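You operate a simulated robot arm through the tools that you are given. There is no shell and no other tool. Be economical: measure what you need, move in short steps, check, and stop when the job is done.

Carry out the task below with a simulated two-armed robot. There is one attempt and no reset: what you move stays moved.

## Task
Fetch the short pestle and stand it on the blue plate. Fetch the green small bowl from the top of the road side table and set it on the bay four. Take the lid off the basket on the top of the road side table and lay it down there. Put the cup on the top of the road side table away on the top tier of the rack. Fetch the card from the road side counter and set it on the low shelf of the bench. Shut the door two. Push the wide drawer shut. Close the door one. Put the plum bottle from the top of the big flap on the road side counter and the TEA bottle on the top of the road side table. Do these in any order. Set down upright: short pestle, cup, card, bottle.

Only the result counts: the job must be done as asked and must still hold three seconds after the hand-in. Knocking over, shifting, dropping, spilling or breaking anything else fails it. A push-on lid holds only when it is set on centred and level and pressed home; a screw cap is set on level and turned clockwise until tight.

## Robot
Two 7-joint arms with two-finger parallel grippers on one trunk, on a base that drives. Base frame: it is fixed to the floor where the robot stands at the start and does not move with it; the origin is under the middle of the robot, x ahead of it, y to its left, z up; the surface under the hand at the start is at about z = 780. Readings come in mm, rad, newtons and seconds.
The left shoulder is at the start at [50, 165, 1130], the right one opposite. With the tool pointing down near the work surface each hand reaches from about 180 to 680 mm from the robot's upright axis, wherever it stands, measured 20 degrees to its own side. Places, roughly: basket (10x10x9 cm) [500, 0, 800]; bay four (21x27 cm) [1320, -3320, 920]; blue plate (17x17x2 cm) [1300, -1500, 400]; bottle [750, 2250, 1000]; card [500, 1000, 750]; cup (7x7x10 cm) [500, 600, 800]; door one [500, 1800, 1100]; door two [500, 1800, 1100]; low shelf of the bench (60x20 cm) [2880, 1780, 180]; road side counter (47x16 cm) [560, 1140, 820]; short pestle (4x4x10 cm) [500, 200, 800]; small bowl [500, 250, 750]; top of the road side table [700, 0, 800]; top tier of the rack (36x16 cm) [6980, 2080, 1160]; wide drawer [400, 1600, 700]. Payload 3.91 kg a hand.
The tool frame of a hand sits at the grasp point between the pads (the TCP): z along the fingers, y along the line on which they close. The tips reach 30 mm beyond it. The gripper opens to 110 mm. The fingers are 20 mm wide and 10 mm thick; the gripper's body (48 by 112 mm) begins 55 mm behind the TCP.
Orientation is that of the tool frame in the base frame, as a unit quaternion [x, y, z, w]. With the fingers straight down and closing along the base's y, the tool's x points along the base's -x, its y along +y and its z along -z.

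## Interface
- The arms move only by the tool arm_command. It takes "left_targets", "right_targets" or both (then of equal length, played together; a hand with none holds still); each is a list of rows, each a list of 6 numbers: the shift along the tool's x, y, z in units of 40 mm (1.0 is 40 mm), then the turn, a rotation vector about the tool's x, y, z in units of 4 degrees (1.0 is 4 degrees). In form: [[tx, ty, tz, ax, ay, az], ...]. A call has 1 to 8 rows; each row shifts and turns the commanded pose from where the row before left it, along the tool's axes as they then stand. "left_hand" and "right_hand" are, for a hand that has rows, the closure, from 0 (fully open) to 1 (shut), set as the call begins (left out, the last holds). A call with a number of a shift or a turn outside -1 to 1 is refused whole. A row lasts 0.2 s, in which the tool goes at most 50 mm and 0.15 rad; a call with a longer step from one row to the next is refused whole, and so is a gripper value outside its range. A pose out of reach is approached as far as the arm can. The call stops where the force on the tool passes 40 N (or 10 N more than at its start, if that is more) or the arm is blocked; 0.2 s more then pass. Each finger travels about 45 mm/s and halts on what it meets, pressing with about 21 N; the grip force reading is that of the motor and also rises with nothing between the fingers. The clock runs only during rows and for 0.2 s after the last one: add rows that do not move to give the fingers time. The reply holds the time, the measured pose of the TCP, the force on the tool along the base axes, the opening and the grip force, in the units named above and with some noise, with the torque about the TCP (base axes, N m) and any sound that the robot's microphone picked up.
- Cameras (640 x 400 px; columns grow to the right, rows downward): "scene" is now at [111.8, 43.2, 1309]; the picture's right is [0.45, -0.89, 0.00], its down [-0.51, -0.26, -0.82] and it looks along [0.74, 0.37, -0.57] (base axes); focal length 283 px, centre (320, 200). "left" rides on the left gripper at [73, -17, -103] in its tool frame; the picture's right is [0.23, 0.97, 0.00], its down [-0.76, 0.18, -0.62] and it looks along [-0.61, 0.14, 0.78] (tool axes); focal length 222 px, centre (320, 200). "right" rides on the right gripper at [72, 17, -103] in its tool frame; the picture's right is [-0.23, 0.97, 0.00], its down [-0.76, -0.18, -0.62] and it looks along [-0.61, -0.14, 0.78] (tool axes); focal length 222 px, centre (320, 200). There is no depth. A picture from a camera that has moved, and an enlarged one, comes with that camera's place and axes in the base frame and with its lens. The place of the scene camera against the robot may be out by one fixed shift of up to 12 mm in any direction.
- capture(camera): a new picture of that camera. The clock stands still meanwhile.
- slide_trunk(by): slides the trunk up (or, below 0, down) by that many mm; the arms and the scene camera ride with it, the base frame stays. It gives what a move gives, with no picture.
- roll_base(legs): drives the robot by 1 to 6 legs, each [ahead, left, turn to the left] in mm, mm and rad, along the robot's own axes; the way and the turn of a leg run together, so that a leg with both is an arc; at most 1500 mm and 3.142 rad a leg. The arms and the cameras ride along, it lands a little off, and it stops where it bumps. It gives what a move gives.
- pan_tilt(pan, tilt): turns the head with the scene camera to pan (to the left, within 1.396 rad either way) and tilt (down, from -0.506 to 1.204), counted from straight ahead of the robot. It gives what a move gives.
- close_up(camera, box): a new picture of the part [left, top, right, bottom] of that camera's present view, enlarged. The clock stands still meanwhile.
- sign_off(): hands the job in; it is judged then, once.

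Work in short steps. Places have to be worked out from the pictures, the camera data and where the tool is seen: move nearer, look again, correct. Check each grasp and each placing, and mend what went wrong. You have 483 turns and 226 pictures in all, those below and enlarged ones among them. Open the grippers and draw the arms clear of the work before you hand the job in, unless the task says otherwise; then end with one line.

The tools are called as a command line: name --argument value ..., lists and objects as JSON in quotes. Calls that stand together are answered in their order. arm_command: Moves the arms, as the interface text tells. Its arguments: {"type":"object","properties":{"left_targets":{"type":"array"},"left_hand":{"type":"number"},"right_targets":{"type":"array"},"right_hand":{"type":"number"}},"required":[]} The other tools are called the same way: slide_trunk (by) slides the trunk up or down; roll_base (legs) drives the base; pan_tilt (pan, tilt) turns the head that bears the scene camera; capture (camera) takes a picture; close_up (camera, box) takes an enlarged picture of a part of a camera's view; sign_off () hands the job in.

At the start:

```text
time_s: 0.0
left_ee_pos: [397.1, 371.9, 1112.0]
left_tool_rot: [-0.002, 1.0, -0.001, 0.0]
left_force: [-0.1, 1.0, 0.1]
left_wrist_torque: [0.03, 0.01, 0.0]
left_grip_width: 109.9
left_finger_force: 0.1
right_ee_pos: [414.9, -20.6, 1125.7]
right_tool_rot: [0.0, 1.0, 0.001, -0.002]
right_force: [-0.1, -0.1, -0.2]
right_wrist_torque: [0.02, -0.01, 0.0]
right_grip_width: 110.3
right_finger_force: 0.0
trunk travel left (down, up): [-350.0, 153.0]
robot x, y, heading: [1.5, -0.2, -0.004]
head pan, tilt: [0.466, 0.604]
```

scene: 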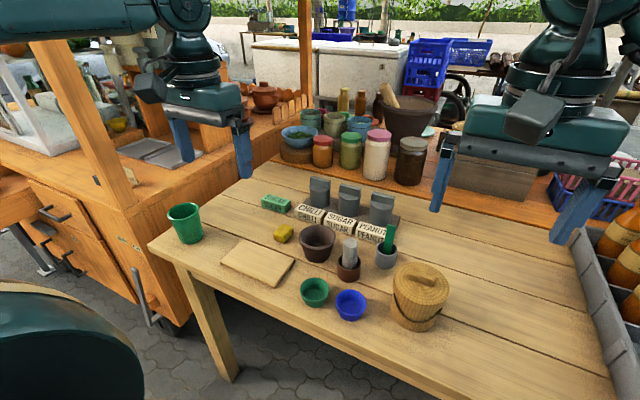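
right: 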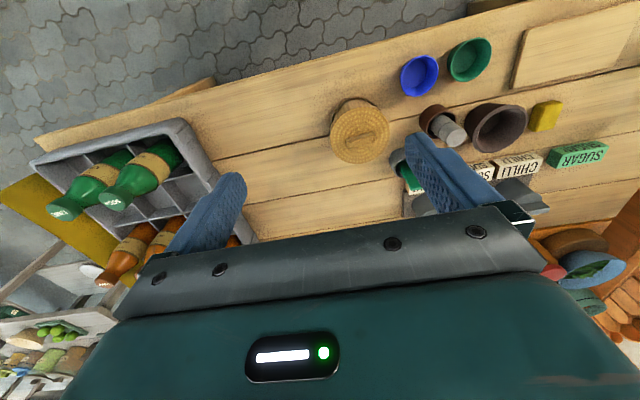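
left: 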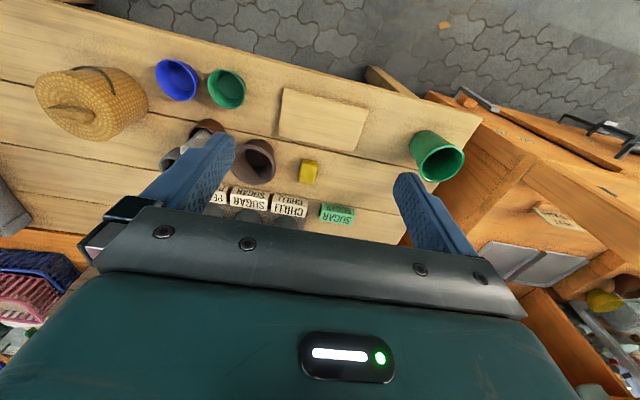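

I look closer at the table to identify the items.

close_up --camera "scene" --box '[140, 160, 460, 360]'

pan_tilt --pan 1.2 --tilt 0.4

capture --camera "scene"

```text
2.00 times, centred on (300, 260) of scene
camera zoom: at [111.8, 43.2, 1309.0], right [0.45, -0.89, 0.0], down [-0.51, -0.26, -0.82], along [0.74, 0.37, -0.57], focal length 566 px, centre (360, 80)
```

zoom: 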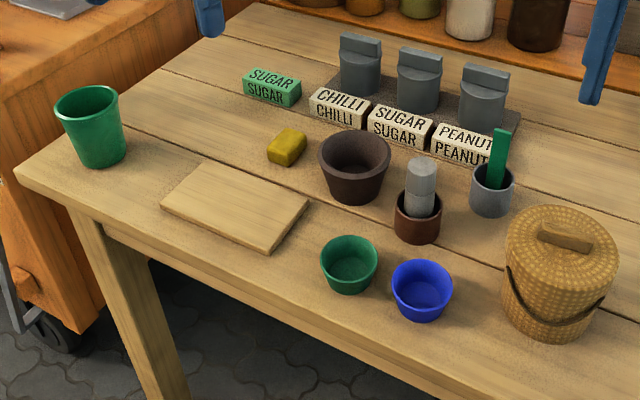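

```text
time_s: 1.1
left_ee_pos: [397.1, 371.4, 1111.2]
left_tool_rot: [-0.001, 1.0, 0.0, 0.0]
left_force: [0.1, 0.5, 0.7]
left_wrist_torque: [0.01, 0.0, -0.02]
left_grip_width: 110.0
left_finger_force: 0.0
right_ee_pos: [414.9, -21.4, 1126.4]
right_tool_rot: [0.0, 1.0, 0.001, -0.001]
right_force: [0.3, 0.1, 0.0]
right_wrist_torque: [0.02, -0.02, 0.03]
right_grip_width: 110.0
right_finger_force: 0.1
trunk travel left (down, up): [-350.0, 153.0]
robot x, y, heading: [-1.9, 3.3, 0.004]
head pan, tilt: [1.201, 0.4]
```

```text
221 pictures are left
camera scene: at [66.5, 89.8, 1327.5], right [0.93, -0.36, 0.0], down [-0.14, -0.36, -0.92], along [0.33, 0.86, -0.39], focal length 283 px, centre (320, 200)
```

scene: 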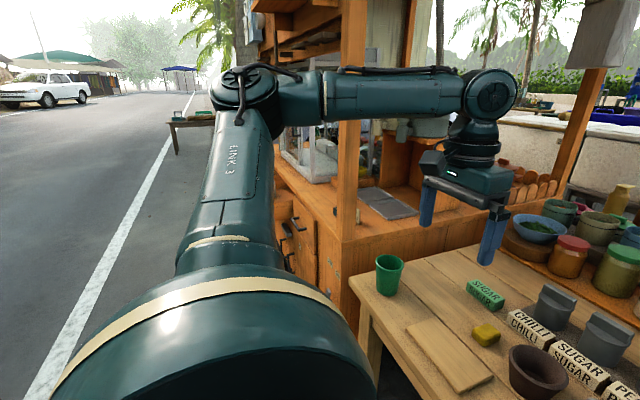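

Now look to the right.

pan_tilt --pan -0.9 --tilt 0.35

capture --camera "scene"

pan_tilt --pan 0.0 --tilt 0.3

capture --camera "scene"

```text
time_s: 3.1
left_ee_pos: [395.0, 371.7, 1111.6]
left_tool_rot: [-0.002, 1.0, 0.0, 0.0]
left_force: [0.3, -0.4, -0.2]
left_wrist_torque: [0.0, 0.0, 0.0]
left_grip_width: 109.7
left_finger_force: 0.0
right_ee_pos: [415.6, -19.3, 1127.1]
right_tool_rot: [0.0, 1.0, 0.001, 0.0]
right_force: [0.3, 0.5, -0.3]
right_wrist_torque: [-0.01, 0.04, -0.02]
right_grip_width: 110.0
right_finger_force: 0.0
trunk travel left (down, up): [-350.0, 153.0]
robot x, y, heading: [1.3, -4.5, -0.003]
head pan, tilt: [-0.901, 0.351]
```

```text
220 pictures are left
camera scene: at [90.8, -69.4, 1332.0], right [-0.78, -0.62, 0.0], down [-0.21, 0.27, -0.94], along [0.58, -0.74, -0.34], focal length 283 px, centre (320, 200)
```

scene: 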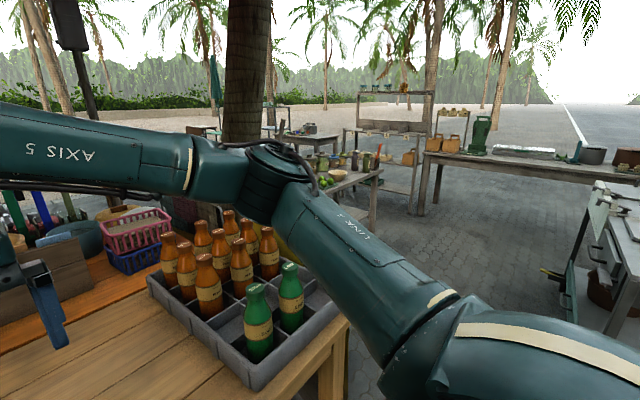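

```text
time_s: 4.3
left_ee_pos: [395.7, 371.6, 1111.7]
left_tool_rot: [-0.001, 1.0, 0.001, 0.0]
left_force: [-0.5, 0.2, 0.0]
left_wrist_torque: [0.0, -0.05, -0.02]
left_grip_width: 109.7
left_finger_force: 0.0
right_ee_pos: [415.7, -20.9, 1126.5]
right_tool_rot: [0.0, 1.0, 0.001, -0.001]
right_force: [0.4, 0.1, 0.9]
right_wrist_torque: [0.02, -0.01, 0.0]
right_grip_width: 109.9
right_finger_force: 0.1
trunk travel left (down, up): [-350.0, 153.0]
robot x, y, heading: [2.1, 1.3, 0.002]
head pan, tilt: [0.0, 0.3]
```

```text
219 pictures are left
camera scene: at [126.3, 3.4, 1336.8], right [0.0, -1.0, 0.0], down [-0.3, 0.0, -0.96], along [0.96, 0.0, -0.3], focal length 283 px, centre (320, 200)
```

scene: 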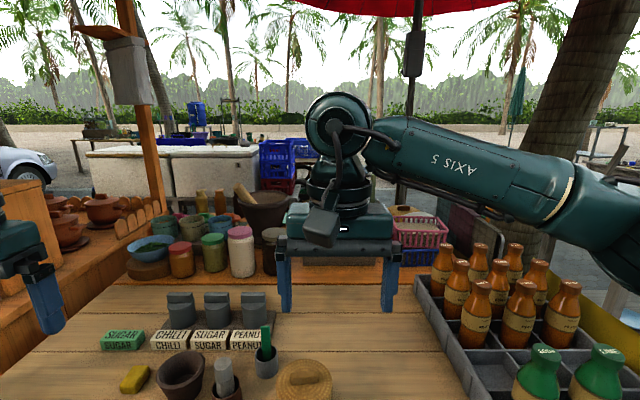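

Zoom in on bottles and right-side furniture.

pan_tilt --pan -0.7 --tilt 0.5

close_up --camera "scene" --box '[60, 60, 340, 235]'

capture --camera "scene"

```text
time_s: 5.4
left_ee_pos: [396.5, 371.3, 1111.7]
left_tool_rot: [-0.002, 1.0, 0.0, 0.0]
left_force: [0.1, 0.0, 0.2]
left_wrist_torque: [-0.01, 0.01, 0.02]
left_grip_width: 109.6
left_finger_force: 0.0
right_ee_pos: [415.7, -21.9, 1124.9]
right_tool_rot: [0.0, 1.0, 0.001, 0.0]
right_force: [0.2, 0.4, 0.0]
right_wrist_torque: [0.01, -0.01, 0.0]
right_grip_width: 110.1
right_finger_force: 0.1
trunk travel left (down, up): [-350.0, 153.0]
robot x, y, heading: [0.7, -1.0, -0.002]
head pan, tilt: [-0.7, 0.499]
```

```text
2.29 times, centred on (200, 148) of scene
camera zoom: at [102.5, -55.0, 1318.4], right [-0.64, -0.77, 0.0], down [-0.37, 0.31, -0.88], along [0.67, -0.57, -0.48], focal length 647 px, centre (594, 320)
```

zoom: 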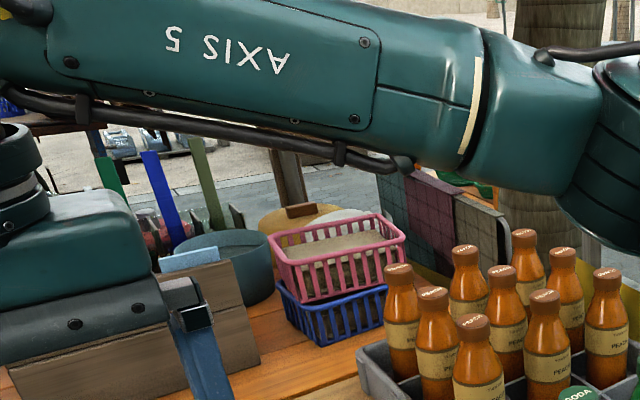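

```text
217 pictures are left
camera scene: at [102.5, -55.0, 1318.4], right [-0.64, -0.77, 0.0], down [-0.37, 0.31, -0.88], along [0.67, -0.57, -0.48], focal length 283 px, centre (320, 200)
```

scene: 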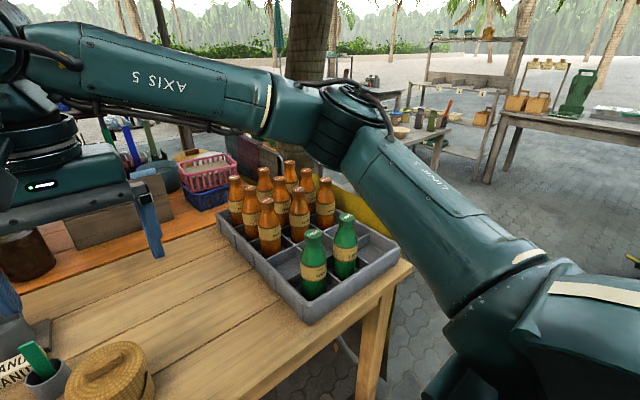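

The lid handle appears at about (520, 28, 885), running along y. I move the right hand above it and turn it a quarter turn so it closes along x.

arm_command --right_targets '[[-0.9, 0.4, 0.3, 0, 0, 0], [-0.9, 0.4, 0.3, 0, 0, 0], [-0.8, 0.4, 0.3, 0, 0, 0], [0, 0, 0, 0, 0, -1], [0, 0, 0, 0, 0, -1], [0, 0, 0, 0, 0, -1], [0, 0, 0, 0, 0, -1], [0, 0, 0, 0, 0, -1]]' --right_hand 0.3

arm_command --right_targets '[[0, 0, 0, 0, 0, -1], [0, 0, 0, 0, 0, -1], [0, 0, 0, 0, 0, -1], [0, 0, 0, 0, 0, -1], [0, 0, 0, 0, 0, -1], [0, 0, 0, 0, 0, -1], [0, 0, 0, 0, 0, -1], [0, 0, 0, 0, 0, -1]]'

arm_command --right_targets '[[0, 0, 0, 0, 0, -1], [0, 0, 0, 0, 0, -1], [0, 0, 0, 0, 0, -1], [0, 0, 0, 0, 0, -1], [0, 0, 0, 0, 0, -1], [0, 0, 0, 0, 0, -1], [0, 0, 0, 0, 0, -1], [0, 0, 0, 0, 0, -1]]'

capture --camera "right"

```text
time_s: 7.2
left_ee_pos: [397.5, 371.8, 1111.6]
left_tool_rot: [-0.001, 1.0, 0.0, 0.0]
left_force: [0.2, -1.0, -1.1]
left_wrist_torque: [-0.01, -0.02, 0.0]
left_grip_width: 110.2
left_finger_force: 0.1
right_ee_pos: [519.4, 27.4, 1090.5]
right_tool_rot: [-0.174, 0.985, 0.001, 0.0]
right_force: [-0.5, 1.2, -0.4]
right_wrist_torque: [-0.01, 0.01, 0.01]
right_grip_width: 77.0
right_finger_force: 0.0
trunk travel left (down, up): [-350.0, 153.0]
robot x, y, heading: [-3.2, -0.5, 0.002]
head pan, tilt: [-0.7, 0.499]
```

```text
time_s: 9.0
left_ee_pos: [397.4, 371.7, 1110.6]
left_tool_rot: [0.0, 1.0, 0.0, 0.0]
left_force: [0.5, 0.7, 0.0]
left_wrist_torque: [0.01, 0.01, -0.01]
left_grip_width: 110.1
left_finger_force: 0.0
right_ee_pos: [519.4, 26.8, 1090.1]
right_tool_rot: [-0.407, 0.914, 0.001, 0.001]
right_force: [-0.4, 0.8, 0.6]
right_wrist_torque: [-0.01, -0.04, 0.03]
right_grip_width: 77.1
right_finger_force: 0.2
right hand out of reach, approached as far as the arm can: row 8
trunk travel left (down, up): [-350.0, 153.0]
robot x, y, heading: [0.8, 3.6, -0.0]
head pan, tilt: [-0.7, 0.499]
```

```text
time_s: 10.8
left_ee_pos: [395.3, 371.2, 1110.7]
left_tool_rot: [0.0, 1.0, 0.0, 0.0]
left_force: [-0.9, 0.1, -0.1]
left_wrist_torque: [0.0, -0.03, -0.02]
left_grip_width: 109.9
left_finger_force: 0.1
right_ee_pos: [509.5, -4.1, 1078.7]
right_tool_rot: [-0.452, 0.892, 0.004, -0.002]
right_force: [-0.8, 0.3, 0.2]
right_wrist_torque: [-0.01, 0.0, -0.02]
right_grip_width: 77.0
right_finger_force: 0.0
right hand out of reach, approached as far as the arm can: row 1, 2, 3, 4, 5, 6, 7, 8
trunk travel left (down, up): [-350.0, 153.0]
robot x, y, heading: [3.4, -0.2, -0.004]
head pan, tilt: [-0.7, 0.499]
```

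```text
216 pictures are left
camera right: at [453.1, -53.8, 1181.6], right [-0.65, 0.76, 0.01], down [0.6, 0.51, 0.62], along [0.47, 0.41, -0.78], focal length 222 px, centre (320, 200)
```

right: 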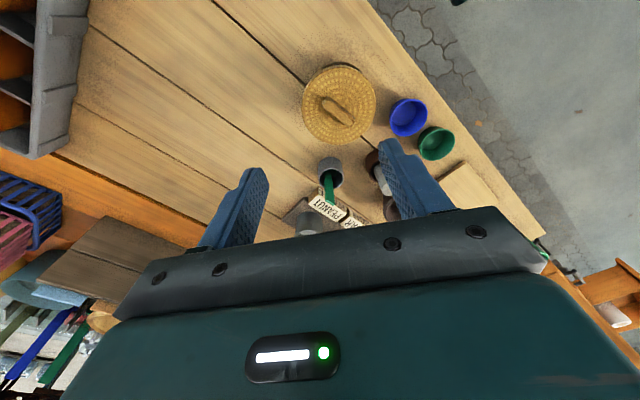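

Turning this way hits a limit near −54°; I try turning the other way.

arm_command --right_targets '[[0, 0, 0, 0, 0, 1], [0, 0, 0, 0, 0, 1], [0, 0, 0, 0, 0, 1], [0, 0, 0, 0, 0, 1], [0, 0, 0, 0, 0, 1], [0, 0, 0, 0, 0, 1], [0, 0, 0, 0, 0, 1], [0, 0, 0, 0, 0, 1]]'

arm_command --right_targets '[[0, 0, 0, 0, 0, 1], [0, 0, 0, 0, 0, 1], [0, 0, 0, 0, 0, 1], [0, 0, 0, 0, 0, 1], [0, 0, 0, 0, 0, 1], [0, 0, 0, 0, 0, 1], [0, 0, 0, 0, 0, 1], [0, 0, 0, 0, 0, 1]]'

arm_command --right_targets '[[0, 0, 0, 0, 0, 1], [0, 0, 0, 0, 0, 1], [0, 0, 0, 0, 0, 1], [0, 0, 0, 0, 0, 1], [0, 0, 0, 0, 0, 1], [0, 0, 0, 0, 0, 1], [0, 0, 0, 0, 0, 1], [0, 0, 0, 0, 0, 1]]'

arm_command --right_targets '[[0, 0, 0, 0, 0, 1], [0, 0, 0, 0, 0, 1], [0, 0, 0, 0, 0, 1], [0, 0, 0, 0, 0, 1], [0, 0, 0, 0, 0, 1], [0, 0, 0, 0, 0, 1], [0, 0, 0, 0, 0, 1], [0, 0, 0, 0, 0, 1]]'

arm_command --right_targets '[[0, 0, 0, 0, 0, 1], [0, 0, 0, 0, 0, 1], [0, 0, 0, 0, 0, 1], [0, 0, 0, 0, 0, 1], [0, 0, 0, 0, 0, 1], [0, 0, 0, 0, 0, 1], [0, 0, 0, 0, 0, 1], [0, 0, 0, 0, 0, 1]]'

```text
time_s: 12.6
left_ee_pos: [395.8, 370.8, 1112.1]
left_tool_rot: [-0.001, 1.0, -0.001, 0.0]
left_force: [0.5, -0.4, 0.0]
left_wrist_torque: [0.03, 0.01, 0.04]
left_grip_width: 110.2
left_finger_force: 0.0
right_ee_pos: [511.2, -4.2, 1078.7]
right_tool_rot: [-0.187, 0.982, 0.004, -0.004]
right_force: [-0.6, -0.4, 0.7]
right_wrist_torque: [-0.03, 0.01, 0.0]
right_grip_width: 77.1
right_finger_force: 0.1
trunk travel left (down, up): [-350.0, 153.0]
robot x, y, heading: [-0.9, 2.4, 0.003]
head pan, tilt: [-0.7, 0.499]
```

```text
time_s: 14.4
left_ee_pos: [395.7, 370.4, 1111.4]
left_tool_rot: [0.0, 1.0, 0.001, 0.0]
left_force: [-1.2, -1.0, -0.8]
left_wrist_torque: [0.04, 0.03, 0.0]
left_grip_width: 110.0
left_finger_force: 0.0
right_ee_pos: [510.8, -4.2, 1078.8]
right_tool_rot: [0.09, 0.996, 0.002, -0.005]
right_force: [0.0, -0.5, -0.4]
right_wrist_torque: [-0.01, 0.0, 0.01]
right_grip_width: 76.7
right_finger_force: 0.0
trunk travel left (down, up): [-350.0, 153.0]
robot x, y, heading: [-5.5, 3.2, 0.001]
head pan, tilt: [-0.7, 0.499]
```

```text
time_s: 16.2
left_ee_pos: [396.2, 371.8, 1110.8]
left_tool_rot: [-0.001, 1.0, 0.0, 0.0]
left_force: [0.2, -0.3, -0.4]
left_wrist_torque: [-0.03, -0.02, -0.02]
left_grip_width: 110.0
left_finger_force: 0.1
right_ee_pos: [509.7, -4.3, 1078.2]
right_tool_rot: [0.361, 0.932, 0.002, -0.005]
right_force: [0.3, 0.4, 0.3]
right_wrist_torque: [0.06, 0.0, -0.03]
right_grip_width: 77.0
right_finger_force: 0.1
trunk travel left (down, up): [-350.0, 153.0]
robot x, y, heading: [-2.4, -0.3, -0.002]
head pan, tilt: [-0.7, 0.499]
```

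```text
time_s: 18.0
left_ee_pos: [395.5, 371.6, 1111.6]
left_tool_rot: [-0.001, 1.0, 0.0, 0.0]
left_force: [0.2, 0.5, -0.2]
left_wrist_torque: [0.0, 0.01, -0.03]
left_grip_width: 110.0
left_finger_force: 0.0
right_ee_pos: [509.5, -3.9, 1078.6]
right_tool_rot: [0.605, 0.796, 0.001, -0.006]
right_force: [1.0, -0.4, 0.0]
right_wrist_torque: [0.02, 0.0, 0.02]
right_grip_width: 76.8
right_finger_force: 0.1
trunk travel left (down, up): [-350.0, 153.0]
robot x, y, heading: [-2.5, -1.6, -0.004]
head pan, tilt: [-0.7, 0.499]
```

```text
time_s: 19.8
left_ee_pos: [395.3, 372.4, 1110.2]
left_tool_rot: [-0.001, 1.0, -0.001, 0.0]
left_force: [-0.2, -0.8, 0.2]
left_wrist_torque: [0.02, 0.01, 0.01]
left_grip_width: 110.0
left_finger_force: 0.1
right_ee_pos: [508.1, -2.9, 1078.0]
right_tool_rot: [0.8, 0.599, -0.002, -0.005]
right_force: [0.3, 0.2, -0.7]
right_wrist_torque: [0.01, -0.02, 0.03]
right_grip_width: 76.9
right_finger_force: 0.0
trunk travel left (down, up): [-350.0, 153.0]
robot x, y, heading: [2.6, -0.7, 0.002]
head pan, tilt: [-0.7, 0.499]
```

The right hand can turn this way (now +106°). I look at the lid.

capture --camera "right"

```text
215 pictures are left
camera right: at [545.1, 60.2, 1181.1], right [0.87, -0.49, -0.01], down [-0.38, -0.68, 0.62], along [-0.31, -0.54, -0.78], focal length 222 px, centre (320, 200)
```

right: 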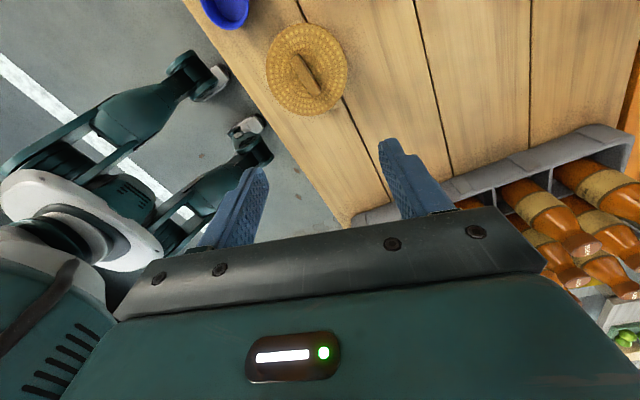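

Handle centre at about (506, 26). I turn back 23°, shift over it and lower partway.

arm_command --right_targets '[[0, 0, 0, 0, 0, -1], [0, 0, 0, 0, 0, -1], [0, 0, 0, 0, 0, -1], [0, 0, 0, 0, 0, -1], [0, 0, 0, 0, 0, -1], [0, 0, 0, 0, 0, -0.75], [0.725, 0, 0.5, 0, 0, 0], [0, 0, 1, 0, 0, 0]]' --right_hand 0.4

arm_command --right_targets '[[0, 0, 1, 0, 0, 0], [0, 0, 0.7, 0, 0, 0]]'

capture --camera "right"

```text
time_s: 21.6
left_ee_pos: [396.6, 372.7, 1112.1]
left_tool_rot: [0.0, 1.0, 0.001, 0.0]
left_force: [0.9, 1.2, -0.3]
left_wrist_torque: [0.0, 0.02, -0.02]
left_grip_width: 109.6
left_finger_force: 0.0
right_ee_pos: [503.9, 27.2, 1020.2]
right_tool_rot: [0.663, 0.748, 0.0, -0.006]
right_force: [0.3, -0.2, -0.4]
right_wrist_torque: [-0.01, 0.0, -0.01]
right_grip_width: 65.9
right_finger_force: 0.0
trunk travel left (down, up): [-350.0, 153.0]
robot x, y, heading: [-1.5, -2.9, 0.003]
head pan, tilt: [-0.7, 0.499]
```

```text
time_s: 22.2
left_ee_pos: [396.3, 370.8, 1111.0]
left_tool_rot: [-0.001, 1.0, 0.0, 0.0]
left_force: [-0.1, 1.0, -0.3]
left_wrist_torque: [0.01, 0.02, 0.03]
left_grip_width: 109.9
left_finger_force: 0.0
right_ee_pos: [504.5, 25.4, 950.1]
right_tool_rot: [0.664, 0.747, -0.001, -0.005]
right_force: [-0.1, 0.6, 0.4]
right_wrist_torque: [0.0, -0.02, 0.01]
right_grip_width: 65.9
right_finger_force: 0.0
trunk travel left (down, up): [-350.0, 153.0]
robot x, y, heading: [0.5, -0.2, 0.001]
head pan, tilt: [-0.7, 0.499]
```

```text
214 pictures are left
camera right: at [511.9, 97.3, 1052.1], right [0.99, -0.11, -0.01], down [-0.08, -0.78, 0.62], along [-0.08, -0.61, -0.79], focal length 222 px, centre (320, 200)
```

right: 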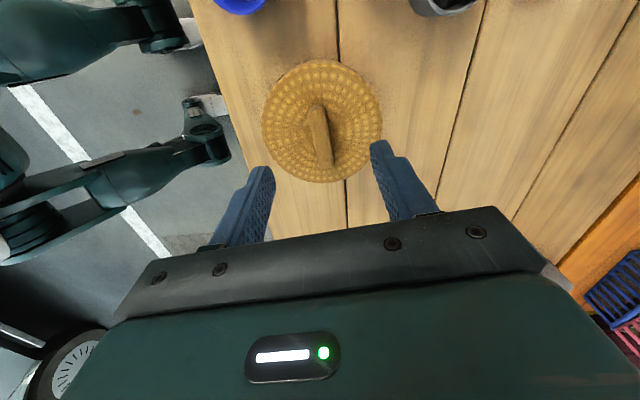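

Handle centre about (502, 30), lid top about z 865. I lower to TCP 898.

arm_command --right_targets '[[0.1, -0.06, 0.6, 0, 0, 0], [0, 0, 0.7, 0, 0, 0]]'

capture --camera "right"

```text
time_s: 22.8
left_ee_pos: [393.0, 371.5, 1113.7]
left_tool_rot: [-0.001, 1.0, 0.0, 0.001]
left_force: [-0.4, -0.1, 0.7]
left_wrist_torque: [-0.02, -0.01, 0.02]
left_grip_width: 110.1
left_finger_force: 0.1
right_ee_pos: [501.1, 28.8, 904.4]
right_tool_rot: [0.664, 0.748, 0.004, -0.003]
right_force: [-1.1, -4.3, 30.5]
right_wrist_torque: [-0.2, 0.13, 0.03]
right_grip_width: 65.9
right_finger_force: 0.6
trunk travel left (down, up): [-350.0, 153.0]
robot x, y, heading: [-1.2, 0.6, -0.002]
head pan, tilt: [-0.7, 0.499]
```

```text
213 pictures are left
camera right: at [507.5, 101.4, 1008.0], right [0.99, -0.11, 0.0], down [-0.09, -0.78, 0.61], along [-0.07, -0.61, -0.79], focal length 222 px, centre (320, 200)
```

right: 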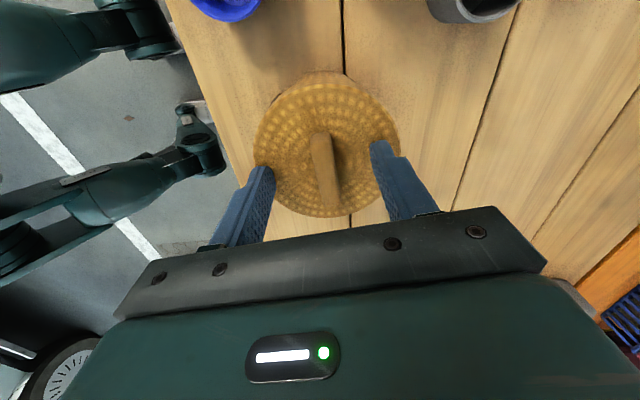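

Tips touch the lid top at TCP 904 with the handle between them. I raise 3 mm and close.

arm_command --right_targets '[[0, 0, -0.1, 0, 0, 0], [0, 0, 0, 0, 0, 0], [0, 0, 0, 0, 0, 0], [0, 0, 0, 0, 0, 0], [0, 0, 0, 0, 0, 0], [0, 0, 0, 0, 0, 0]]' --right_hand 1.0

arm_command --right_targets '[[0, 0, -0.25, 0, 0, 0], [0, 0, -0.25, 0, 0, 0], [0, 0, -0.25, 0, 0, 0], [0, 0, -0.5, 0, 0, 0], [0, 0, -0.5, 0, 0, 0], [0, 0, -0.5, 0, 0, 0]]'

capture --camera "right"

```text
time_s: 24.2
left_ee_pos: [394.3, 371.4, 1111.9]
left_tool_rot: [0.0, 1.0, 0.0, 0.001]
left_force: [0.2, 0.5, 0.0]
left_wrist_torque: [-0.02, 0.01, -0.02]
left_grip_width: 109.9
left_finger_force: 0.1
right_ee_pos: [500.6, 30.2, 904.6]
right_tool_rot: [0.664, 0.748, 0.002, -0.005]
right_force: [4.3, 0.2, 23.3]
right_wrist_torque: [0.01, -0.23, -0.2]
right_grip_width: 12.0
right_finger_force: 20.5
trunk travel left (down, up): [-350.0, 153.0]
robot x, y, heading: [-1.5, -2.0, 0.003]
head pan, tilt: [-0.7, 0.499]
```

```text
time_s: 25.6
left_ee_pos: [395.1, 371.6, 1111.0]
left_tool_rot: [-0.002, 1.0, -0.001, 0.0]
left_force: [-0.2, -0.2, 0.7]
left_wrist_torque: [0.0, 0.04, -0.01]
left_grip_width: 110.1
left_finger_force: 0.0
right_ee_pos: [503.4, 28.1, 994.6]
right_tool_rot: [0.665, 0.747, -0.001, -0.005]
right_force: [-0.4, 0.4, 1.3]
right_wrist_torque: [0.02, 0.02, 0.02]
right_grip_width: 0.1
right_finger_force: 21.1
trunk travel left (down, up): [-350.0, 153.0]
robot x, y, heading: [1.1, 2.2, -0.001]
head pan, tilt: [-0.7, 0.499]
```

```text
212 pictures are left
camera right: at [510.4, 101.1, 1096.6], right [0.99, -0.11, -0.01], down [-0.08, -0.78, 0.62], along [-0.08, -0.61, -0.78], focal length 222 px, centre (320, 200)
```

right: 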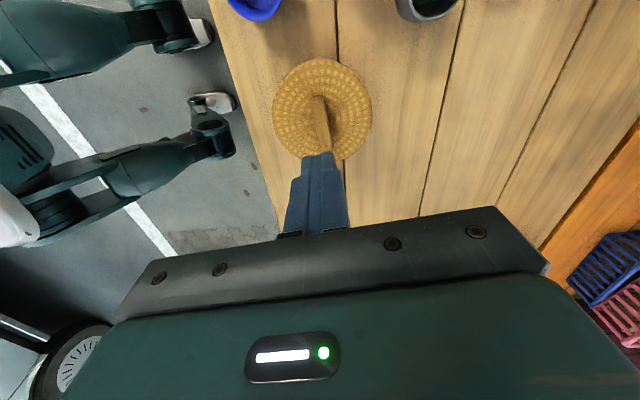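

The grip slipped off; the lid is seated firmly. I view the handle's shape from the scene camera.

pan_tilt --pan -0.05 --tilt 0.8

arm_command --right_targets '[[0.0, 0, -1, 0, 0, 0], [0, 0, -1, 0, 0, 0], [0, 0, -1, 0, 0, 0]]' --right_hand 0.5

close_up --camera "scene" --box '[180, 120, 420, 270]'

```text
time_s: 26.6
left_ee_pos: [396.9, 372.1, 1112.5]
left_tool_rot: [-0.001, 1.0, 0.0, -0.001]
left_force: [0.0, 0.2, 0.9]
left_wrist_torque: [0.01, 0.0, -0.01]
left_grip_width: 110.1
left_finger_force: 0.0
right_ee_pos: [503.8, 28.7, 992.8]
right_tool_rot: [0.664, 0.747, 0.0, -0.005]
right_force: [0.4, 0.2, 0.0]
right_wrist_torque: [-0.01, 0.01, 0.01]
right_grip_width: 0.0
right_finger_force: 20.7
trunk travel left (down, up): [-350.0, 153.0]
robot x, y, heading: [1.6, 3.5, -0.001]
head pan, tilt: [-0.051, 0.799]
```

```text
time_s: 27.4
left_ee_pos: [396.1, 371.9, 1109.8]
left_tool_rot: [-0.001, 1.0, 0.001, 0.001]
left_force: [0.3, 0.1, -0.2]
left_wrist_torque: [0.02, -0.01, -0.02]
left_grip_width: 109.9
left_finger_force: 0.0
right_ee_pos: [504.3, 27.7, 1115.1]
right_tool_rot: [0.664, 0.748, -0.001, -0.006]
right_force: [-0.4, 0.3, 0.1]
right_wrist_torque: [0.02, 0.0, 0.03]
right_grip_width: 54.7
right_finger_force: 0.0
trunk travel left (down, up): [-350.0, 153.0]
robot x, y, heading: [1.9, 2.3, 0.005]
head pan, tilt: [-0.051, 0.799]
```

```text
2.67 times, centred on (300, 195) of scene
camera zoom: at [113.1, -0.4, 1292.4], right [-0.05, -1.0, 0.0], down [-0.72, 0.04, -0.7], along [0.7, -0.04, -0.72], focal length 755 px, centre (373, 213)
```

zoom: 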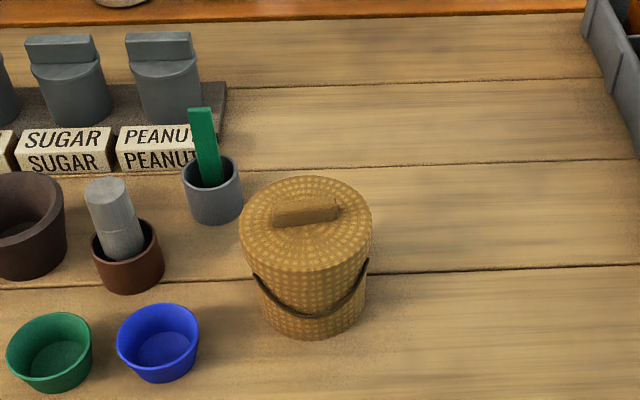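

I retry the handle grip, this time pulling very slowly to read the force.

arm_command --right_targets '[[0, 0, 1, 0, 0, 0], [0, 0, 1, 0, 0, 0], [0, 0, 1, 0, 0, 0], [0, 0, 1, 0, 0, 0], [0, 0, 1, 0, 0, 0], [0, 0, 0.2, 0, 0, 0]]' --right_hand 0.7

arm_command --right_targets '[[0, 0, 0.05, 0, 0, 0], [0, 0, 0, 0, 0, 0], [0, 0, 0, 0, 0, 0], [0, 0, 0, 0, 0, 0], [0, 0, 0, 0, 0, 0], [0, 0, 0, 0, 0, 0]]' --right_hand 1.0

arm_command --right_targets '[[0, 0, -0.1, 0, 0, 0], [0, 0, 0, 0, 0, 0]]'

arm_command --right_targets '[[0, 0, -0.05, 0, 0, 0], [0, 0, 0, 0, 0, 0]]'

arm_command --right_targets '[[0, 0, -0.05, 0, 0, 0], [0, 0, 0, 0, 0, 0]]'

```text
time_s: 28.8
left_ee_pos: [396.0, 371.8, 1111.0]
left_tool_rot: [-0.001, 1.0, 0.0, 0.001]
left_force: [0.3, -0.6, 0.3]
left_wrist_torque: [-0.01, -0.01, 0.0]
left_grip_width: 110.0
left_finger_force: 0.0
right_ee_pos: [502.0, 30.8, 904.2]
right_tool_rot: [0.664, 0.747, 0.0, -0.005]
right_force: [-0.3, 1.0, 2.8]
right_wrist_torque: [-0.01, -0.05, 0.02]
right_grip_width: 33.1
right_finger_force: 0.0
trunk travel left (down, up): [-350.0, 153.0]
robot x, y, heading: [-1.5, 0.3, -0.003]
head pan, tilt: [-0.051, 0.799]
```

```text
time_s: 30.2
left_ee_pos: [393.9, 371.9, 1112.1]
left_tool_rot: [-0.001, 1.0, 0.001, 0.001]
left_force: [-0.4, -0.3, -0.5]
left_wrist_torque: [-0.03, 0.0, 0.02]
left_grip_width: 109.9
left_finger_force: 0.2
right_ee_pos: [500.8, 31.3, 905.9]
right_tool_rot: [0.664, 0.748, 0.0, -0.005]
right_force: [-7.3, 0.0, 20.2]
right_wrist_torque: [0.0, 0.15, -0.01]
right_grip_width: 11.7
right_finger_force: 21.2
trunk travel left (down, up): [-350.0, 153.0]
robot x, y, heading: [1.8, 4.8, -0.003]
head pan, tilt: [-0.051, 0.799]
```

```text
time_s: 30.8
left_ee_pos: [396.4, 371.2, 1111.2]
left_tool_rot: [-0.001, 1.0, 0.0, 0.0]
left_force: [0.0, 0.9, 0.2]
left_wrist_torque: [0.02, 0.01, -0.01]
left_grip_width: 110.1
left_finger_force: 0.0
right_ee_pos: [502.8, 28.6, 904.5]
right_tool_rot: [0.664, 0.748, -0.002, -0.004]
right_force: [0.7, -1.3, -0.7]
right_wrist_torque: [0.01, -0.02, -0.02]
right_grip_width: 11.8
right_finger_force: 20.8
trunk travel left (down, up): [-350.0, 153.0]
robot x, y, heading: [1.0, 1.3, -0.001]
head pan, tilt: [-0.051, 0.799]
```

```text
time_s: 31.4
left_ee_pos: [395.6, 371.7, 1111.4]
left_tool_rot: [-0.001, 1.0, 0.001, 0.0]
left_force: [0.9, -0.3, 0.2]
left_wrist_torque: [0.01, 0.0, -0.03]
left_grip_width: 109.9
left_finger_force: 0.1
right_ee_pos: [502.7, 30.9, 909.9]
right_tool_rot: [0.665, 0.747, -0.001, -0.005]
right_force: [-1.0, 0.5, -0.1]
right_wrist_torque: [0.01, -0.01, -0.02]
right_grip_width: 11.8
right_finger_force: 20.9
trunk travel left (down, up): [-350.0, 153.0]
robot x, y, heading: [1.8, -1.0, 0.0]
head pan, tilt: [-0.051, 0.799]
```

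```text
time_s: 32.0
left_ee_pos: [396.7, 371.1, 1111.4]
left_tool_rot: [0.0, 1.0, 0.0, 0.0]
left_force: [0.5, -0.4, -0.2]
left_wrist_torque: [-0.02, -0.02, 0.0]
left_grip_width: 110.0
left_finger_force: 0.0
right_ee_pos: [503.0, 31.2, 911.8]
right_tool_rot: [0.664, 0.748, -0.001, -0.006]
right_force: [-0.7, -0.2, -0.5]
right_wrist_torque: [0.0, -0.03, 0.0]
right_grip_width: 11.7
right_finger_force: 21.0
trunk travel left (down, up): [-350.0, 153.0]
robot x, y, heading: [-1.5, 1.5, -0.004]
head pan, tilt: [-0.051, 0.799]
```

Still gripping 11.8 mm at z≈911. I check the picture.

arm_command --right_targets '[[0, 0, -0.1, 0, 0, 0], [0, 0, -0.1, 0, 0, 0], [0, 0, -0.1, 0, 0, 0]]'

close_up --camera "scene" --box '[180, 120, 420, 270]'

```text
time_s: 32.8
left_ee_pos: [396.1, 371.8, 1110.6]
left_tool_rot: [-0.001, 1.0, 0.0, 0.0]
left_force: [-0.1, -0.2, -0.6]
left_wrist_torque: [0.05, -0.04, -0.04]
left_grip_width: 110.1
left_finger_force: 0.1
right_ee_pos: [500.6, 29.5, 923.5]
right_tool_rot: [0.664, 0.748, -0.001, -0.005]
right_force: [0.5, 0.0, -1.4]
right_wrist_torque: [0.01, 0.02, 0.02]
right_grip_width: 11.7
right_finger_force: 20.8
trunk travel left (down, up): [-350.0, 153.0]
robot x, y, heading: [1.1, -1.2, 0.001]
head pan, tilt: [-0.051, 0.799]
```

```text
2.67 times, centred on (300, 195) of scene
camera zoom: at [113.5, -0.6, 1292.4], right [-0.05, -1.0, 0.0], down [-0.72, 0.04, -0.7], along [0.7, -0.04, -0.72], focal length 755 px, centre (373, 213)
```

zoom: 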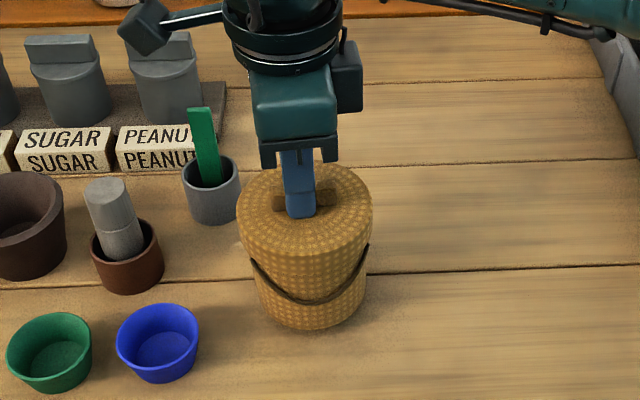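

The whole basket came up with the lid, so I must hold the basket with the left hand. First I lower it back and release.

arm_command --right_targets '[[0, 0, 0.1, 0, 0, 0], [0, 0, 0.1, 0, 0, 0], [0, 0, 0.1, 0, 0, 0], [0, 0, 0.1, 0, 0, 0], [0, 0, 0.05, 0, 0, 0]]'

capture --camera "scene"

```text
time_s: 34.0
left_ee_pos: [396.7, 371.8, 1111.8]
left_tool_rot: [-0.001, 1.0, 0.0, -0.001]
left_force: [0.2, 0.0, -0.2]
left_wrist_torque: [0.0, -0.01, 0.01]
left_grip_width: 110.1
left_finger_force: 0.1
right_ee_pos: [501.6, 30.5, 904.9]
right_tool_rot: [0.664, 0.748, -0.001, -0.006]
right_force: [-0.6, -0.4, 0.1]
right_wrist_torque: [-0.03, -0.01, 0.0]
right_grip_width: 11.9
right_finger_force: 21.3
trunk travel left (down, up): [-350.0, 153.0]
robot x, y, heading: [-2.0, 0.3, -0.004]
head pan, tilt: [-0.051, 0.799]
```

```text
209 pictures are left
camera scene: at [113.3, -0.6, 1292.5], right [-0.05, -1.0, 0.0], down [-0.72, 0.04, -0.7], along [0.7, -0.04, -0.72], focal length 283 px, centre (320, 200)
```

scene: 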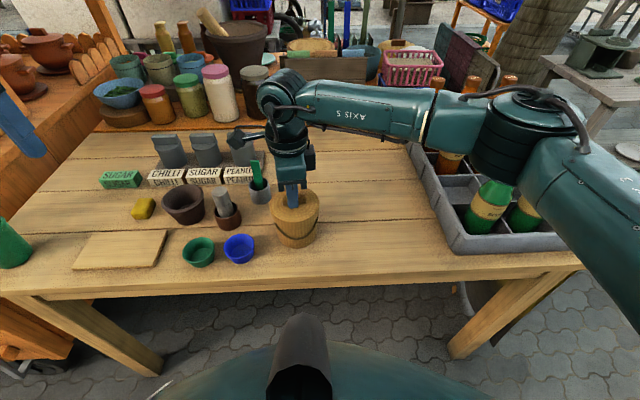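

I pitch the left hand 52° toward the front so it can grip the basket body.

arm_command --left_targets '[[0, 0, 0, 0, -1, 0], [0, 0, 0, 0, -1, 0], [0, 0, 0, 0, -1, 0], [0, 0, 0, 0, -1, 0], [0, 0, 0, 0, -1, 0], [0, 0, 0, 0, -1, 0], [0, 0, 0, 0, -1, 0], [0, 0, 0, 0, -1, 0]]'

arm_command --left_targets '[[0, 0, 0, 0, -1, 0], [0, 0, 0, 0, -1, 0], [0, 0, 0, 0, -1, 0], [0, 0, 0, 0, -1, 0], [0, 0, 0, 0, -0.5, 0], [0, 0, 0, 0, 0, 0]]'

```text
time_s: 35.8
left_ee_pos: [396.0, 371.5, 1112.5]
left_tool_rot: [0.0, 0.961, 0.0, 0.277]
left_force: [0.0, -0.4, -0.3]
left_wrist_torque: [-0.02, -0.02, 0.0]
left_grip_width: 110.1
left_finger_force: 0.1
right_ee_pos: [501.1, 30.1, 905.8]
right_tool_rot: [0.663, 0.748, -0.001, -0.006]
right_force: [-0.7, 1.4, 0.9]
right_wrist_torque: [0.02, 0.04, 0.01]
right_grip_width: 11.8
right_finger_force: 21.4
trunk travel left (down, up): [-350.0, 153.0]
robot x, y, heading: [-0.5, -0.5, 0.001]
head pan, tilt: [-0.051, 0.799]
```

```text
time_s: 37.2
left_ee_pos: [395.4, 371.9, 1111.5]
left_tool_rot: [-0.001, 0.906, 0.001, 0.424]
left_force: [0.1, -0.2, -0.9]
left_wrist_torque: [-0.03, 0.02, 0.0]
left_grip_width: 109.9
left_finger_force: 0.1
right_ee_pos: [502.5, 30.1, 905.3]
right_tool_rot: [0.663, 0.748, -0.001, -0.006]
right_force: [0.5, -0.7, 2.5]
right_wrist_torque: [-0.06, 0.0, -0.01]
right_grip_width: 11.6
right_finger_force: 21.0
trunk travel left (down, up): [-350.0, 153.0]
robot x, y, heading: [4.6, 1.9, 0.004]
head pan, tilt: [-0.051, 0.799]
```

Now bring the left hand over in front of the basket.

arm_command --left_targets '[[0.43, -0.95, 0.356, 0, 0, 0], [0.43, -0.95, 0.356, 0, 0, 0], [0.43, -0.95, 0.356, 0, 0, 0], [0.43, -0.95, 0.356, 0, 0, 0], [0.43, -0.95, 0.356, 0, 0, 0], [0.43, -0.95, 0.356, 0, 0, 0], [0.43, -0.95, 0.356, 0, 0, 0], [0.43, -0.95, 0.356, 0, 0, 0]]'

capture --camera "left"

capture --camera "scene"

```text
time_s: 39.0
left_ee_pos: [423.1, 71.0, 936.1]
left_tool_rot: [-0.001, 0.906, 0.0, 0.423]
left_force: [-1.4, 0.9, -0.1]
left_wrist_torque: [0.0, -0.02, -0.02]
left_grip_width: 109.9
left_finger_force: 0.1
left hand out of reach, approached as far as the arm can: row 2, 3, 4
right_ee_pos: [501.7, 29.1, 905.7]
right_tool_rot: [0.664, 0.748, -0.001, -0.005]
right_force: [0.2, -1.4, 1.8]
right_wrist_torque: [-0.08, -0.04, -0.02]
right_grip_width: 11.9
right_finger_force: 20.7
trunk travel left (down, up): [-350.0, 153.0]
robot x, y, heading: [-1.1, 1.0, -0.002]
head pan, tilt: [-0.051, 0.799]
```

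```text
208 pictures are left
camera left: at [297.0, 55.2, 948.3], right [-0.15, 0.97, -0.17], down [0.01, 0.18, 0.98], along [0.99, 0.14, -0.04], focal length 222 px, centre (320, 200)
```

left: 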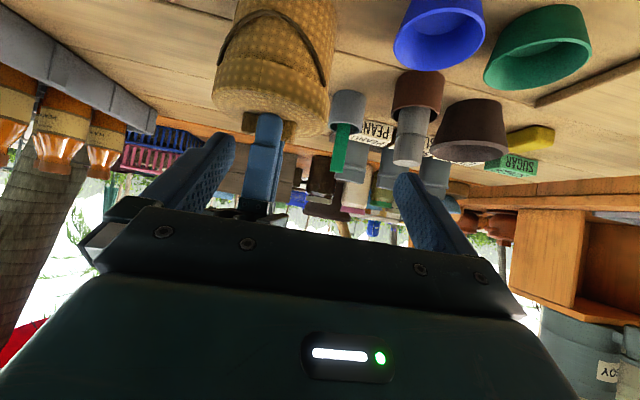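

```text
207 pictures are left
camera scene: at [113.4, -0.9, 1292.5], right [-0.05, -1.0, 0.0], down [-0.72, 0.04, -0.7], along [0.7, -0.04, -0.72], focal length 283 px, centre (320, 200)
```

scene: 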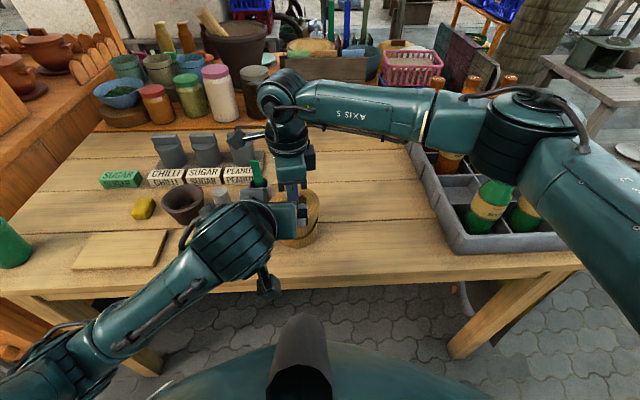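

Center the left hand on the basket's y and lower to the approach line.

arm_command --left_targets '[[0.47, -0.51, 0.34, 0, 0, 0], [0.47, -0.51, 0.34, 0, 0, 0], [0, 0, 0, 0, 0, 0]]'

capture --camera "left"

close_up --camera "scene" --box '[180, 120, 420, 270]'

```text
time_s: 39.8
left_ee_pos: [419.8, 31.5, 890.3]
left_tool_rot: [0.0, 0.906, 0.0, 0.423]
left_force: [-0.3, 0.9, 0.1]
left_wrist_torque: [-0.02, 0.02, -0.01]
left_grip_width: 109.9
left_finger_force: 0.2
right_ee_pos: [502.7, 29.7, 905.0]
right_tool_rot: [0.664, 0.748, -0.001, -0.006]
right_force: [0.2, 0.0, 1.9]
right_wrist_torque: [0.0, -0.02, 0.0]
right_grip_width: 11.8
right_finger_force: 20.6
trunk travel left (down, up): [-350.0, 153.0]
robot x, y, heading: [-1.1, -1.5, -0.002]
head pan, tilt: [-0.051, 0.799]
```

```text
206 pictures are left
camera left: at [294.2, 15.5, 902.1], right [-0.15, 0.97, -0.17], down [0.01, 0.18, 0.98], along [0.99, 0.14, -0.04], focal length 222 px, centre (320, 200)
```

left: 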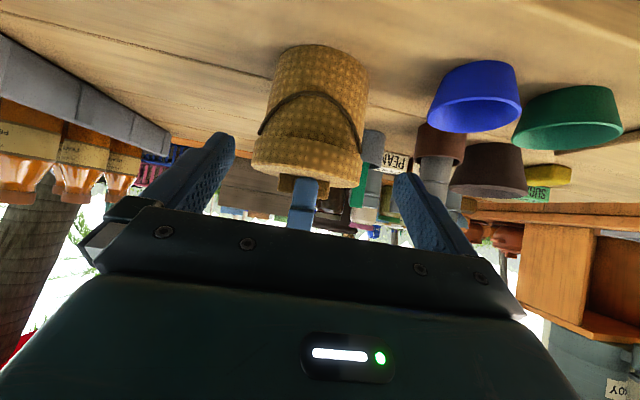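

```text
2.67 times, centred on (300, 195) of scene
camera zoom: at [113.3, -0.6, 1292.4], right [-0.05, -1.0, 0.0], down [-0.72, 0.04, -0.7], along [0.7, -0.04, -0.72], focal length 755 px, centre (373, 213)
```

zoom: 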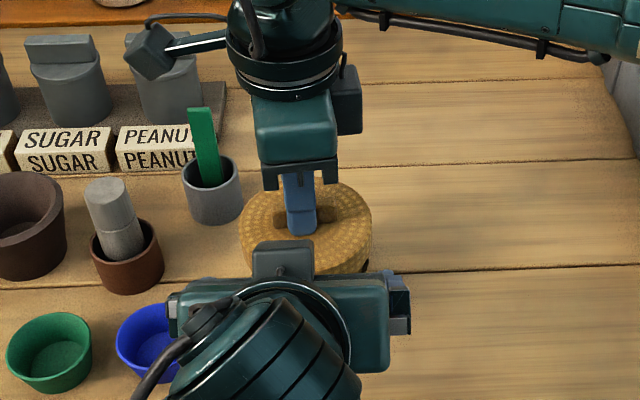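

I advance the left hand to grip the body with the fingertips.

arm_command --left_targets '[[0.46, -0.08, 0.5, 0, 0, 0], [0, 0, 0.8, 0, 0, 0], [0, 0, 0.5, 0, 0, 0], [0, 0, 0.38, 0, 0, 0]]'

capture --camera "left"

```text
time_s: 40.8
left_ee_pos: [473.9, 28.1, 822.5]
left_tool_rot: [-0.001, 0.906, 0.0, 0.423]
left_force: [0.0, -0.2, -0.6]
left_wrist_torque: [0.0, -0.01, -0.02]
left_grip_width: 110.0
left_finger_force: 0.1
right_ee_pos: [502.0, 30.6, 905.2]
right_tool_rot: [0.663, 0.748, -0.002, -0.005]
right_force: [-0.8, -0.1, 1.0]
right_wrist_torque: [-0.07, -0.07, 0.0]
right_grip_width: 11.7
right_finger_force: 20.8
trunk travel left (down, up): [-350.0, 153.0]
robot x, y, heading: [1.1, -0.2, -0.005]
head pan, tilt: [-0.051, 0.799]
```

```text
204 pictures are left
camera left: at [347.9, 12.4, 834.7], right [-0.15, 0.97, -0.17], down [0.01, 0.18, 0.98], along [0.99, 0.14, -0.04], focal length 222 px, centre (320, 200)
```

left: 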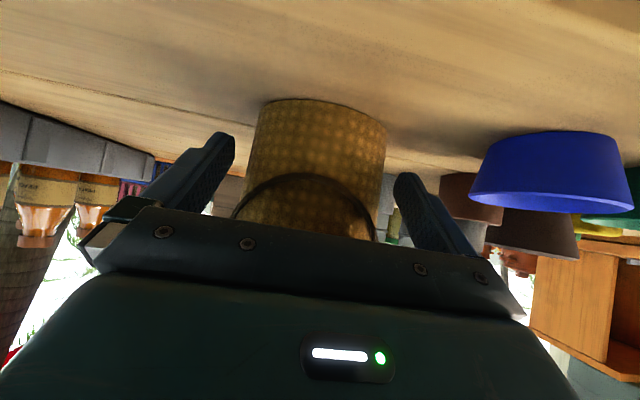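

The body is between the left fingers. Close the left gripper.

arm_command --left_targets '[[0, 0, 0, 0, 0, 0], [0, 0, 0, 0, 0, 0], [0, 0, 0, 0, 0, 0], [0, 0, 0, 0, 0, 0]]' --left_hand 1.0

arm_command --right_targets '[[0, 0, -0.1, 0, 0, 0], [0, 0, -0.1, 0, 0, 0]]'

close_up --camera "scene" --box '[180, 120, 420, 270]'

```text
time_s: 41.8
left_ee_pos: [474.1, 29.5, 823.1]
left_tool_rot: [0.0, 0.906, 0.001, 0.422]
left_force: [0.6, -1.9, -0.9]
left_wrist_torque: [-0.06, 0.1, -0.04]
left_grip_width: 87.7
left_finger_force: 21.1
right_ee_pos: [502.1, 29.8, 904.6]
right_tool_rot: [0.664, 0.748, -0.001, -0.006]
right_force: [-1.0, 1.7, 1.8]
right_wrist_torque: [0.12, 0.02, 0.02]
right_grip_width: 11.8
right_finger_force: 21.1
trunk travel left (down, up): [-350.0, 153.0]
robot x, y, heading: [1.9, 0.6, 0.003]
head pan, tilt: [-0.051, 0.799]
```

```text
time_s: 42.4
left_ee_pos: [472.5, 29.4, 821.6]
left_tool_rot: [-0.001, 0.906, 0.001, 0.423]
left_force: [0.0, 0.3, 0.0]
left_wrist_torque: [0.0, 0.0, 0.01]
left_grip_width: 87.8
left_finger_force: 20.6
right_ee_pos: [503.5, 28.7, 913.6]
right_tool_rot: [0.665, 0.747, -0.001, -0.006]
right_force: [0.4, 1.0, -0.3]
right_wrist_torque: [0.01, 0.01, -0.03]
right_grip_width: 11.7
right_finger_force: 20.8
trunk travel left (down, up): [-350.0, 153.0]
robot x, y, heading: [-2.6, -1.8, 0.001]
head pan, tilt: [-0.051, 0.799]
heard: snap
```

```text
2.67 times, centred on (300, 195) of scene
camera zoom: at [113.5, -0.6, 1292.4], right [-0.05, -1.0, 0.0], down [-0.72, 0.04, -0.7], along [0.7, -0.04, -0.72], focal length 755 px, centre (373, 213)
```

zoom: 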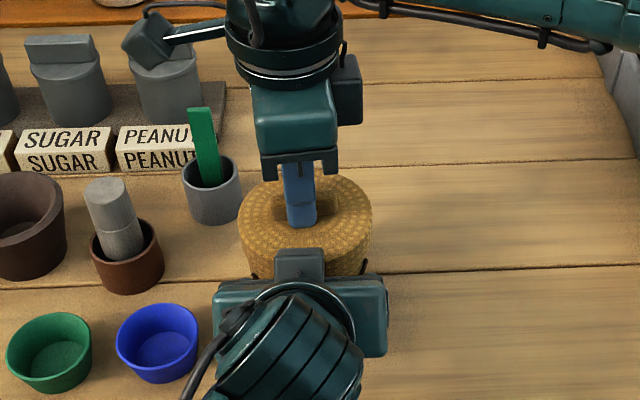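

The lid snapped off. I lift it clear and carry it to the free table area at about (520, −125).

arm_command --right_targets '[[0, 0, -0.5, 0, 0, 0], [0, 0, -0.9, 0, 0, 0], [0, 0, -0.6, 0, 0, 0], [-0.97, 0, 0, 0, 0, 0], [-0.97, 0, 0, 0, 0, 0], [-0.97, 0, 0, 0, 0, 0], [-0.97, 0, 0, 0, 0, 0]]'

arm_command --right_targets '[[0, 0, 1, 0, 0, 0], [0, 0, 1, 0, 0, 0], [0, 0, 0.9, 0, 0, 0]]'

capture --camera "scene"

```text
time_s: 44.0
left_ee_pos: [473.6, 28.4, 823.1]
left_tool_rot: [0.0, 0.906, 0.0, 0.422]
left_force: [0.1, 0.1, 0.1]
left_wrist_torque: [-0.01, 0.01, 0.01]
left_grip_width: 86.9
left_finger_force: 21.0
right_ee_pos: [520.9, -126.0, 992.7]
right_tool_rot: [0.664, 0.748, -0.001, -0.006]
right_force: [0.7, 0.1, -0.5]
right_wrist_torque: [0.03, -0.02, 0.0]
right_grip_width: 11.7
right_finger_force: 21.1
trunk travel left (down, up): [-350.0, 153.0]
robot x, y, heading: [0.4, -1.6, -0.005]
head pan, tilt: [-0.051, 0.799]
```

```text
time_s: 44.8
left_ee_pos: [473.6, 27.8, 822.0]
left_tool_rot: [-0.001, 0.906, 0.001, 0.422]
left_force: [0.3, -0.7, -0.4]
left_wrist_torque: [-0.01, 0.03, 0.0]
left_grip_width: 87.1
left_finger_force: 21.2
right_ee_pos: [519.7, -123.0, 875.0]
right_tool_rot: [0.664, 0.748, -0.001, -0.005]
right_force: [0.1, -0.4, -1.0]
right_wrist_torque: [0.01, -0.01, 0.02]
right_grip_width: 11.9
right_finger_force: 21.0
trunk travel left (down, up): [-350.0, 153.0]
robot x, y, heading: [-1.3, -0.8, -0.002]
head pan, tilt: [-0.051, 0.799]
```

```text
202 pictures are left
camera scene: at [113.7, -0.6, 1292.4], right [-0.05, -1.0, 0.0], down [-0.72, 0.04, -0.7], along [0.7, -0.04, -0.72], focal length 283 px, centre (320, 200)
```

scene: 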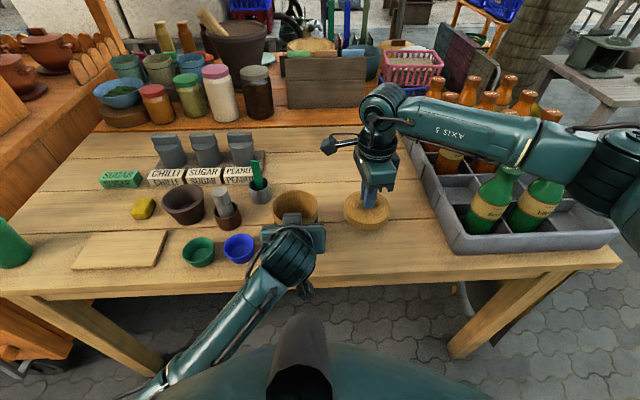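

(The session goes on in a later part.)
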